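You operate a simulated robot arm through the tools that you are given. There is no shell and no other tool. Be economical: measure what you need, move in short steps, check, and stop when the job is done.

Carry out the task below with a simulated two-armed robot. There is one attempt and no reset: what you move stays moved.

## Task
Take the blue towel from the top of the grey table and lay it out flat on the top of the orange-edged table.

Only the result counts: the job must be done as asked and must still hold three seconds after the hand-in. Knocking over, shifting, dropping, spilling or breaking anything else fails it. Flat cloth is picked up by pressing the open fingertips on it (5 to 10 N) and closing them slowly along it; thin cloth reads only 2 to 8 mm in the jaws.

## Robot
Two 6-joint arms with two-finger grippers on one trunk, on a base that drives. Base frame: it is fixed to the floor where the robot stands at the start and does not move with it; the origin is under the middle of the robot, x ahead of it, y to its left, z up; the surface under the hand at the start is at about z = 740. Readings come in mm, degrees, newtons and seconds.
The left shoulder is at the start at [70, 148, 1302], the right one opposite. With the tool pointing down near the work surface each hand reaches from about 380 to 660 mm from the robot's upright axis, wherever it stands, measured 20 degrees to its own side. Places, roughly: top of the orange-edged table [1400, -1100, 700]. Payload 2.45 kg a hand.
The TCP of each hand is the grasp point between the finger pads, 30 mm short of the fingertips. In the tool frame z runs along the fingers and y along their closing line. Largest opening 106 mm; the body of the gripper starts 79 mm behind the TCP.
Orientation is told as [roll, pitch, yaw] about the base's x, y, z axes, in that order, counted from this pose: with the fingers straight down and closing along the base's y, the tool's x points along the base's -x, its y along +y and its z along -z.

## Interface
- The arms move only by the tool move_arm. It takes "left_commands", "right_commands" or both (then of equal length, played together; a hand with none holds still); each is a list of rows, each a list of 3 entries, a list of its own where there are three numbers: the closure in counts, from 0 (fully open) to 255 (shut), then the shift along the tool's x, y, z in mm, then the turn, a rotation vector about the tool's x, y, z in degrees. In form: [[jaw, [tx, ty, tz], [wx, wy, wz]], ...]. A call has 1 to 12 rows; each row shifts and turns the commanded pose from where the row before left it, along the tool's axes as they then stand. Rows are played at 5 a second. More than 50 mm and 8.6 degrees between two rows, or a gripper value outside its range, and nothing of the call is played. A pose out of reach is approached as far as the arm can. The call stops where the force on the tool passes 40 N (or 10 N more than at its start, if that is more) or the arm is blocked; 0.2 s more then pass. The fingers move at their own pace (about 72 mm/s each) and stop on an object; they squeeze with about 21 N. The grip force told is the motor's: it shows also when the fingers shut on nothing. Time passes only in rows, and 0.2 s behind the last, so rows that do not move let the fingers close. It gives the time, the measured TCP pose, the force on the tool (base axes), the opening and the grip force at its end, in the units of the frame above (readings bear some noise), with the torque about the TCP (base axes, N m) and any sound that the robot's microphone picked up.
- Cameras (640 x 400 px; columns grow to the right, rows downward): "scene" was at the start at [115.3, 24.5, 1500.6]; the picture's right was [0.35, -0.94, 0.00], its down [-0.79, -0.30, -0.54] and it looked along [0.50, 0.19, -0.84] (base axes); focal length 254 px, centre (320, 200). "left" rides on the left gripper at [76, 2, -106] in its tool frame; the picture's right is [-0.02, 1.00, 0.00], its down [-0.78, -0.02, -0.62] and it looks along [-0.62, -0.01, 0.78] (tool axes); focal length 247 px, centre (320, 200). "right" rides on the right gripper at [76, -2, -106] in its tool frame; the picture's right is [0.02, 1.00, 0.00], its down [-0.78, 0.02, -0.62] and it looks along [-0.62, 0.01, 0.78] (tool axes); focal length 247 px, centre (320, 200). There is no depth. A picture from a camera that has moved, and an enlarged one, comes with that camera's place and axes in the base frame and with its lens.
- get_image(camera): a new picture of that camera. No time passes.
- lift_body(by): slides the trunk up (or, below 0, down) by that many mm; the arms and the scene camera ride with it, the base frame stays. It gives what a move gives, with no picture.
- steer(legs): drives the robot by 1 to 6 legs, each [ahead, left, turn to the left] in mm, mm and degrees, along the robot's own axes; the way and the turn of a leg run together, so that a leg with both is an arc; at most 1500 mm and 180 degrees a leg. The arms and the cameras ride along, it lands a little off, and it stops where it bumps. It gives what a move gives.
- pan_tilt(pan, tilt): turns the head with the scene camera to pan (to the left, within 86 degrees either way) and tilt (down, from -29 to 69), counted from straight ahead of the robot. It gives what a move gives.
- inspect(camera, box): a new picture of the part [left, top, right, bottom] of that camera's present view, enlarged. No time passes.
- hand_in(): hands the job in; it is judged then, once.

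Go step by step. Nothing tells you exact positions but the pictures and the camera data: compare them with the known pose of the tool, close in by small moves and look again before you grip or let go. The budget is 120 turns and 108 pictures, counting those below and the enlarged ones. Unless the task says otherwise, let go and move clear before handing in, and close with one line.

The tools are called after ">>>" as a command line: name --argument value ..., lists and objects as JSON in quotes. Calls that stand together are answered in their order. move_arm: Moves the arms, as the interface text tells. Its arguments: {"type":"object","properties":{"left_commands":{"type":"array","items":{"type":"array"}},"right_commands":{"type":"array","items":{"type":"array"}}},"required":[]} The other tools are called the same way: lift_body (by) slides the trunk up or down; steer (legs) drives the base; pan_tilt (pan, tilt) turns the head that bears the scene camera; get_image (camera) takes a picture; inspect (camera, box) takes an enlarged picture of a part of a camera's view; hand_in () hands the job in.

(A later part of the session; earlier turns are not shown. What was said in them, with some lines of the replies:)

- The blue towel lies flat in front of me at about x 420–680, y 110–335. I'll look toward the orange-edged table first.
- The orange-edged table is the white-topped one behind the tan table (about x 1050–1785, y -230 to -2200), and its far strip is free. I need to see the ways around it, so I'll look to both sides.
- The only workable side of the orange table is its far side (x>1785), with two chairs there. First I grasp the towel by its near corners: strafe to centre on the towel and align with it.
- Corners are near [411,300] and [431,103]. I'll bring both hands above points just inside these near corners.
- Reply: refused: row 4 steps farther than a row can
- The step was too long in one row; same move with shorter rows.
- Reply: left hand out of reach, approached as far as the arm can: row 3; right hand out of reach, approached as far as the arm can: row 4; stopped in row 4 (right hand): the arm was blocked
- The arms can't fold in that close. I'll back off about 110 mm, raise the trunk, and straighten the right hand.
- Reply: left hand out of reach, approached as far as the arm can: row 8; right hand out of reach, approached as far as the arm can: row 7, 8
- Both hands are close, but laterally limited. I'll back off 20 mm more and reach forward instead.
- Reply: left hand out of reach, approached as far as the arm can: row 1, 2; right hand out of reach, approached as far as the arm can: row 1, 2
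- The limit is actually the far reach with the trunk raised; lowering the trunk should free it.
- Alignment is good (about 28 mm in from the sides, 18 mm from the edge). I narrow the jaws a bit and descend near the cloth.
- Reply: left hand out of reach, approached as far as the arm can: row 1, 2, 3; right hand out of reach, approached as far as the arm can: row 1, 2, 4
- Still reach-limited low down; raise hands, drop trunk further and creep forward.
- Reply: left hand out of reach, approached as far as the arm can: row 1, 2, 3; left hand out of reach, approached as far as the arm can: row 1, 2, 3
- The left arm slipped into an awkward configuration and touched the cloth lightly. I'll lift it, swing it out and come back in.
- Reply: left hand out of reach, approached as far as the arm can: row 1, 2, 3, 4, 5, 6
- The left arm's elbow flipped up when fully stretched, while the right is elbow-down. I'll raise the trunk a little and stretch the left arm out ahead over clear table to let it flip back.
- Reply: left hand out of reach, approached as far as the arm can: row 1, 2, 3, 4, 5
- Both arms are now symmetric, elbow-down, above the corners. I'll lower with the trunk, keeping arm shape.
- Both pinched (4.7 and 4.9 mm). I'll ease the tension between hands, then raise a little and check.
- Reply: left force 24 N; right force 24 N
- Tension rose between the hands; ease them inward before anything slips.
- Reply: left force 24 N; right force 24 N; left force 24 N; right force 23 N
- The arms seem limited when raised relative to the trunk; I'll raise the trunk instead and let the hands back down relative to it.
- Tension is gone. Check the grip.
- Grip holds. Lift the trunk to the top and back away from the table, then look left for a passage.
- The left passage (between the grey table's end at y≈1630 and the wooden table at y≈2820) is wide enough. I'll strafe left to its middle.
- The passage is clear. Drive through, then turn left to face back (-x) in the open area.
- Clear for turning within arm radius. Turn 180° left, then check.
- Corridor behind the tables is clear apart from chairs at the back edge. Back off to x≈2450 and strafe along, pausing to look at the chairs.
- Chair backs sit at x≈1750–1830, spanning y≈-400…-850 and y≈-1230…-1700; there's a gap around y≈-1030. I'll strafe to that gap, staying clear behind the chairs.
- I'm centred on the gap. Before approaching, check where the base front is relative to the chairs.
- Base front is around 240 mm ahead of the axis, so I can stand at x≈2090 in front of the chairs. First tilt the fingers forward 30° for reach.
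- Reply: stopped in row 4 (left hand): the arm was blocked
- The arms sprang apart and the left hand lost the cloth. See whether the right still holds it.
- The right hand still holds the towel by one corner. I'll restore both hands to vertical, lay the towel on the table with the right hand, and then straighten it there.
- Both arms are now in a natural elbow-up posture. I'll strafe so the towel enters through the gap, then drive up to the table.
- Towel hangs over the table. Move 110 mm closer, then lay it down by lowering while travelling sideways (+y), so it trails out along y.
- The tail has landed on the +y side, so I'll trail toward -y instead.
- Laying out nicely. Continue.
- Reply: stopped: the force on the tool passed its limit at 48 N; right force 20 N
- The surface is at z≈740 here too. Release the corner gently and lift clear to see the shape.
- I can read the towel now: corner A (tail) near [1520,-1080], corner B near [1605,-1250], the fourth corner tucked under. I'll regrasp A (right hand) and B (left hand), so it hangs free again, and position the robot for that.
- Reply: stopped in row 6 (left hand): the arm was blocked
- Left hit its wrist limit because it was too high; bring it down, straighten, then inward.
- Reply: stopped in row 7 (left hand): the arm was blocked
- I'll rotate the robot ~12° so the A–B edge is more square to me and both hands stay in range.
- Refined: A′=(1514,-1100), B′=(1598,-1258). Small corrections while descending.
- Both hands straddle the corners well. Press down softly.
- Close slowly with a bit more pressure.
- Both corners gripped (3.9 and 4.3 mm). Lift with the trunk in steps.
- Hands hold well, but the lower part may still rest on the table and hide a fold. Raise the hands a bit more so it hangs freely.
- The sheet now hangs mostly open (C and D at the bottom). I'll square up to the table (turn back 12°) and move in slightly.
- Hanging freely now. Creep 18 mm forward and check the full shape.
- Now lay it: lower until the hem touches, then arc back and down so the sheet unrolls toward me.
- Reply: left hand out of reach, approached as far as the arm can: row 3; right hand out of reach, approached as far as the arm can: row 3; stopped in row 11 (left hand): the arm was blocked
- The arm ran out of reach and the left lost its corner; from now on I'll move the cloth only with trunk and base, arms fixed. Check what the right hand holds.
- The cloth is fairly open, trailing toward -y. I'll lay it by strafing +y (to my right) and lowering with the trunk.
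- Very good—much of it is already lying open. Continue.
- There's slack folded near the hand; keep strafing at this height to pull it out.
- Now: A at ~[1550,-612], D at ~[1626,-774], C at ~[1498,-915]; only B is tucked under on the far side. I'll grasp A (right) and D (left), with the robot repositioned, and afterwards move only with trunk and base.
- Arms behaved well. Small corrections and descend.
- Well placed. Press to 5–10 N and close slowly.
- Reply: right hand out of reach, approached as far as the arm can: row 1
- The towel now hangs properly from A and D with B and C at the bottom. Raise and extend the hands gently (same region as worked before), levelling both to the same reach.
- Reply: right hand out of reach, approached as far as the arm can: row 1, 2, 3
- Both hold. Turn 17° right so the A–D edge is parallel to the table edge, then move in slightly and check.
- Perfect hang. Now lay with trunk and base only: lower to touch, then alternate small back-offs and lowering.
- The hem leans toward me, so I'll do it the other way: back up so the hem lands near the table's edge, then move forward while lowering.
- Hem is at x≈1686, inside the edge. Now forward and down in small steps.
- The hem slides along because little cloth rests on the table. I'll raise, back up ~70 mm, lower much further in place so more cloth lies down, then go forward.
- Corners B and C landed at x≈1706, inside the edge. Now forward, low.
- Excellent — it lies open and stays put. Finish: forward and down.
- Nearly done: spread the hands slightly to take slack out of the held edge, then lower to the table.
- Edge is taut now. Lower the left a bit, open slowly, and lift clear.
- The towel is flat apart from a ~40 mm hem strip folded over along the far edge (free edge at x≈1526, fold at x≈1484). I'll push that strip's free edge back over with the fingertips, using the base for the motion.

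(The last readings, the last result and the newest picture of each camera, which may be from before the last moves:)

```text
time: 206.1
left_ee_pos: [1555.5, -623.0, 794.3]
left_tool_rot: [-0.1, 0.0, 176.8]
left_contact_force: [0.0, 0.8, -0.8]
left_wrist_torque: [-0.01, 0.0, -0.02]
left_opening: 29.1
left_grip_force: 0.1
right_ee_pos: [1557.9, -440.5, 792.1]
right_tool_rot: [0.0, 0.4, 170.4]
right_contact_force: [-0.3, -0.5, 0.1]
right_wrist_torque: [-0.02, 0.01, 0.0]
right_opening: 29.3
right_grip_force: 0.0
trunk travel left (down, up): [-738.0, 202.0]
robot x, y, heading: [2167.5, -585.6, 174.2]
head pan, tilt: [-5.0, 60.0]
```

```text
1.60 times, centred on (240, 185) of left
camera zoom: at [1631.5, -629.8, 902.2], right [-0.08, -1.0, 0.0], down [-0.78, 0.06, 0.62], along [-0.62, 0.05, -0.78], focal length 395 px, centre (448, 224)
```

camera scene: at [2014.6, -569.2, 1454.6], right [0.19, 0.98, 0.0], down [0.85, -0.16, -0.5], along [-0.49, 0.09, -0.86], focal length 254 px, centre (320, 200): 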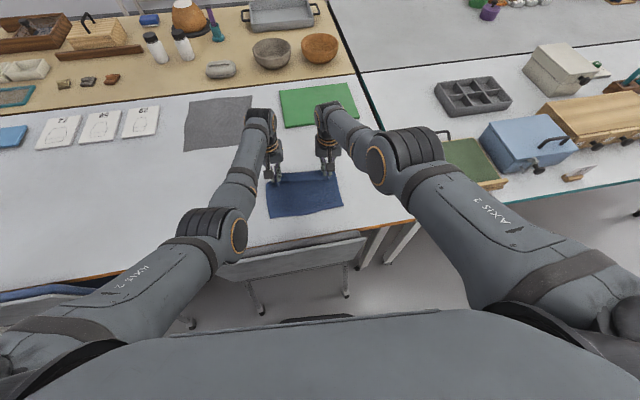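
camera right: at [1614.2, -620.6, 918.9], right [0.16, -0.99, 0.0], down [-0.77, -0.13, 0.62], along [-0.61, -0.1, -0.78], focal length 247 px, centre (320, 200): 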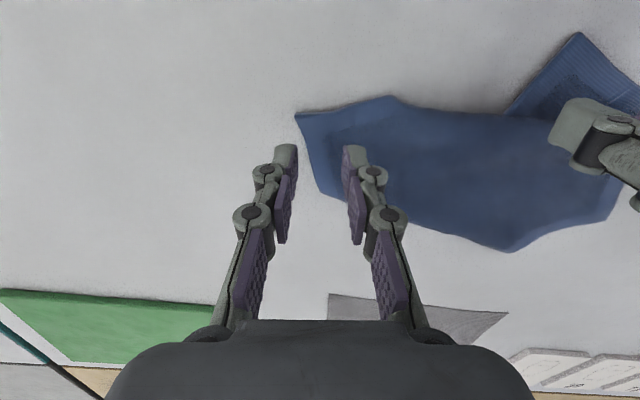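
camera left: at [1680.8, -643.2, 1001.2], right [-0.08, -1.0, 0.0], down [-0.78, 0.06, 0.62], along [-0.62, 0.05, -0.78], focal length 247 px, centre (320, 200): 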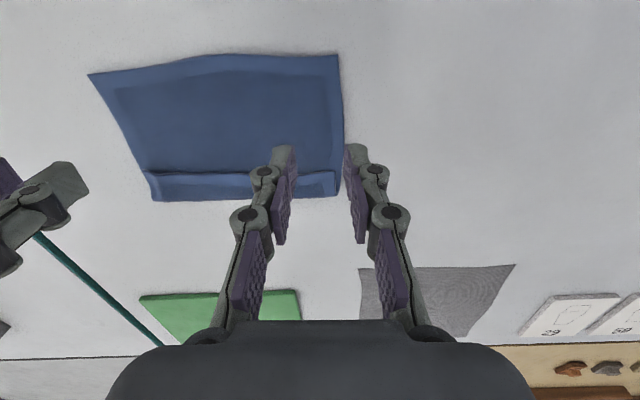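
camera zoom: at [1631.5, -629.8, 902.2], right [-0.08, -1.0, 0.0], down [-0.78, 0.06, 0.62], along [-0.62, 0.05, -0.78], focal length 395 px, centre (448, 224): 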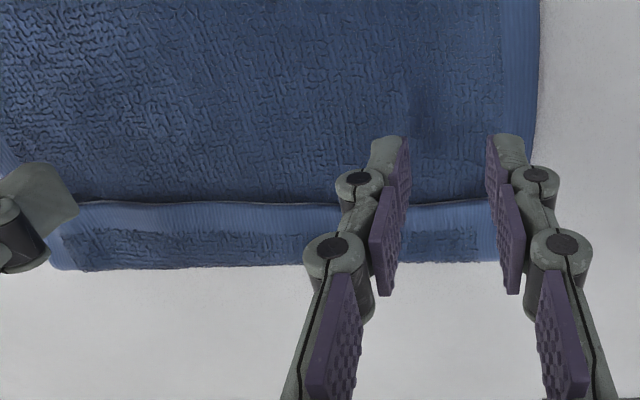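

Clear view: a folded hem strip. Lower the fingertips to cloth level behind its free edge and push forward.

>>> lift_body --by -18

>>> steer --legs '[[30, 0, 0]]'

>>> steer --legs '[[22, 0, 0]]'

>>> inspect --camera "left" --box '[40, 60, 440, 310]'

```text
time: 206.8
left_ee_pos: [1557.2, -623.9, 776.7]
left_tool_rot: [0.0, 0.1, 176.9]
left_contact_force: [-0.6, 0.0, -0.4]
left_wrist_torque: [0.01, -0.01, -0.02]
left_opening: 29.3
left_grip_force: 0.2
right_ee_pos: [1559.8, -441.1, 776.4]
right_tool_rot: [0.0, 0.2, 170.6]
right_contact_force: [0.0, -0.3, 0.6]
right_wrist_torque: [0.0, 0.02, 0.03]
right_opening: 28.9
right_grip_force: 0.0
trunk travel left (down, up): [-720.0, 220.0]
robot x, y, heading: [2163.2, -585.1, 173.9]
head pan, tilt: [-5.0, 60.0]
```

```text
time: 207.6
left_ee_pos: [1527.6, -620.6, 776.2]
left_tool_rot: [0.1, -0.1, 176.8]
left_contact_force: [0.3, -0.8, -0.5]
left_wrist_torque: [0.0, 0.02, 0.0]
left_opening: 29.4
left_grip_force: 0.0
right_ee_pos: [1531.8, -438.3, 775.4]
right_tool_rot: [0.1, 0.4, 170.6]
right_contact_force: [1.1, 0.7, 0.3]
right_wrist_torque: [0.0, -0.05, 0.01]
right_opening: 29.1
right_grip_force: 0.0
trunk travel left (down, up): [-720.0, 220.0]
robot x, y, heading: [2137.4, -579.5, 174.2]
head pan, tilt: [-5.0, 60.0]
```

```text
time: 208.4
left_ee_pos: [1506.4, -618.7, 776.8]
left_tool_rot: [0.0, -0.1, 176.8]
left_contact_force: [-0.4, 0.0, 0.6]
left_wrist_torque: [-0.01, 0.01, 0.0]
left_opening: 29.2
left_grip_force: 0.1
right_ee_pos: [1510.7, -435.9, 775.0]
right_tool_rot: [-0.1, 0.2, 170.4]
right_contact_force: [0.8, 1.1, 0.2]
right_wrist_torque: [0.04, -0.01, 0.0]
right_opening: 29.2
right_grip_force: 0.1
trunk travel left (down, up): [-720.0, 220.0]
robot x, y, heading: [2113.2, -576.6, 174.2]
head pan, tilt: [-5.0, 60.0]
```

```text
1.60 times, centred on (240, 185) of left
camera zoom: at [1582.8, -624.7, 884.9], right [-0.08, -1.0, 0.0], down [-0.78, 0.06, 0.62], along [-0.62, 0.05, -0.78], focal length 395 px, centre (448, 224)
```

zoom: 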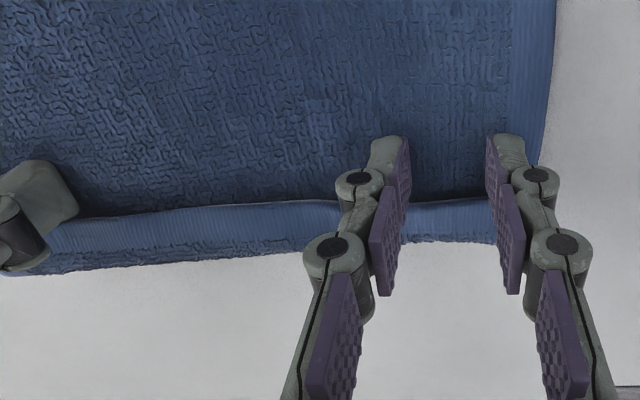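

It's working — the strip is being pushed up and over. Continue a little with base, then arms.

>>> steer --legs '[[12, 0, 0]]'

>>> move_arm --left_commands '[[180, [-7, 0, 0], [0, 0, 0]], [180, [-7, 0, -1], [0, 0, 0]], [180, [-7, 0, -1], [0, 0, 0]], [180, [-6, 0, -1], [0, 0, 0]], [180, [0, 0, 0], [0, 0, 0]]]' --right_commands '[[180, [-7, 0, 0], [0, 0, 0]], [180, [-7, 0, -1], [0, 0, 0]], [180, [-7, 0, -1], [0, 0, 0]], [180, [-6, 0, -1], [0, 0, 0]], [180, [0, 0, 0], [0, 0, 0]]]'

>>> inspect --camera "left" --box '[40, 60, 440, 310]'

```text
time: 209.2
left_ee_pos: [1493.9, -616.6, 777.0]
left_tool_rot: [0.0, 0.0, 176.9]
left_contact_force: [0.3, 0.0, 0.6]
left_wrist_torque: [-0.02, 0.0, 0.01]
left_opening: 29.2
left_grip_force: 0.1
right_ee_pos: [1497.4, -434.6, 774.2]
right_tool_rot: [-0.2, 0.4, 170.4]
right_contact_force: [0.2, -0.2, 1.0]
right_wrist_torque: [0.01, -0.01, 0.0]
right_opening: 29.2
right_grip_force: 0.1
trunk travel left (down, up): [-720.0, 220.0]
robot x, y, heading: [2103.4, -575.7, 173.9]
head pan, tilt: [-5.0, 60.0]
```

```text
time: 210.4
left_ee_pos: [1467.9, -615.4, 778.6]
left_tool_rot: [0.0, 0.1, 177.0]
left_contact_force: [0.3, 0.2, 0.4]
left_wrist_torque: [-0.02, -0.04, 0.0]
left_opening: 30.9
left_grip_force: 0.0
right_ee_pos: [1490.6, -421.7, 784.3]
right_tool_rot: [-0.1, 0.3, 170.4]
right_contact_force: [-1.0, 0.3, 0.7]
right_wrist_torque: [0.02, -0.03, 0.04]
right_opening: 31.3
right_grip_force: 0.0
right hand out of reach, approached as far as the arm can: row 1, 2, 3, 4
trunk travel left (down, up): [-720.0, 220.0]
robot x, y, heading: [2103.9, -578.9, 174.3]
head pan, tilt: [-5.0, 60.0]
```

```text
1.60 times, centred on (240, 185) of left
camera zoom: at [1543.7, -622.4, 887.4], right [-0.08, -1.0, 0.0], down [-0.78, 0.06, 0.62], along [-0.62, 0.05, -0.78], focal length 395 px, centre (448, 224)
```

zoom: 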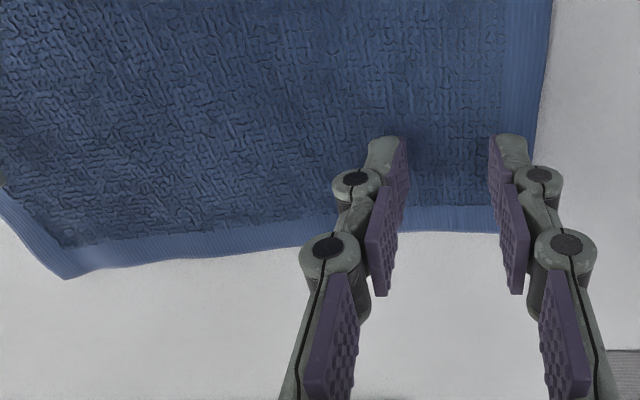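

The strip has flipped over; the towel now lies flat with its hem visible all round. Lift clear, back off and verify.

>>> lift_body --by 170

>>> steer --legs '[[-250, 0, 0]]'

>>> pan_tilt --pan 6 --tilt 45

>>> inspect --camera "left" --box '[40, 40, 440, 290]'

>>> get_image --camera "scene"

```text
time: 212.3
left_ee_pos: [1466.4, -616.4, 948.6]
left_tool_rot: [0.0, 0.2, 176.9]
left_contact_force: [-0.4, -0.3, 0.6]
left_wrist_torque: [0.02, 0.01, 0.01]
left_opening: 31.0
left_grip_force: 0.0
right_ee_pos: [1489.9, -422.8, 952.8]
right_tool_rot: [-0.1, 0.5, 170.4]
right_contact_force: [-1.3, 0.3, -0.3]
right_wrist_torque: [0.0, 0.01, 0.0]
right_opening: 31.2
right_grip_force: 0.0
trunk travel left (down, up): [-890.0, 50.0]
robot x, y, heading: [2100.0, -576.1, 174.0]
head pan, tilt: [-5.0, 60.0]
```

```text
time: 214.1
left_ee_pos: [1713.1, -641.6, 947.7]
left_tool_rot: [0.0, 0.2, 177.0]
left_contact_force: [0.3, 0.8, 0.1]
left_wrist_torque: [0.02, -0.01, -0.04]
left_opening: 31.0
left_grip_force: 0.1
right_ee_pos: [1734.6, -447.9, 952.6]
right_tool_rot: [-0.1, 0.4, 170.5]
right_contact_force: [1.0, 0.5, -0.9]
right_wrist_torque: [0.0, -0.01, 0.03]
right_opening: 31.3
right_grip_force: 0.0
trunk travel left (down, up): [-890.0, 50.0]
robot x, y, heading: [2351.4, -601.0, 174.2]
head pan, tilt: [-5.0, 60.0]
```

```text
time: 214.9
left_ee_pos: [1714.2, -643.0, 950.2]
left_tool_rot: [0.0, -0.1, 177.0]
left_contact_force: [0.2, 0.1, -0.2]
left_wrist_torque: [0.01, 0.01, 0.01]
left_opening: 31.3
left_grip_force: 0.0
right_ee_pos: [1737.4, -448.7, 955.4]
right_tool_rot: [-0.1, 0.5, 170.6]
right_contact_force: [0.6, 0.1, 1.0]
right_wrist_torque: [-0.01, -0.01, 0.01]
right_opening: 31.0
right_grip_force: 0.0
trunk travel left (down, up): [-890.0, 50.0]
robot x, y, heading: [2349.0, -603.0, 174.2]
head pan, tilt: [6.0, 45.0]
```

```text
1.60 times, centred on (240, 165) of left
camera zoom: at [1790.7, -648.5, 1057.7], right [-0.07, -1.0, 0.0], down [-0.78, 0.06, 0.62], along [-0.62, 0.05, -0.78], focal length 395 px, centre (448, 256)
```

zoom: 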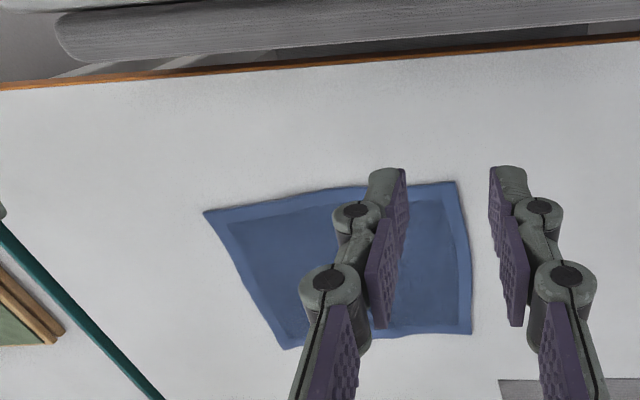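

```text
2 pictures are left
camera scene: at [2219.6, -597.0, 1632.8], right [0.0, 1.0, 0.0], down [0.71, 0.0, -0.71], along [-0.71, 0.0, -0.71], focal length 254 px, centre (320, 200)
```

scene: 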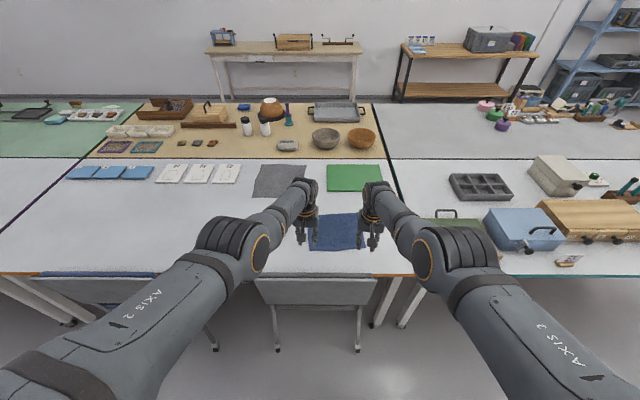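

The towel lies flat and fully on the orange-edged table, hem visible all round, nothing else appears moved, and the hands are clear. I'll hand in.

>>> hand_in

```text
The job is handed in.
```

The blue towel is laid out flat on the orange-edged table, and I've handed the job in. The last pictures show it fully on the tabletop with its hem visible all round, and I saw nothing else moved or knocked over.
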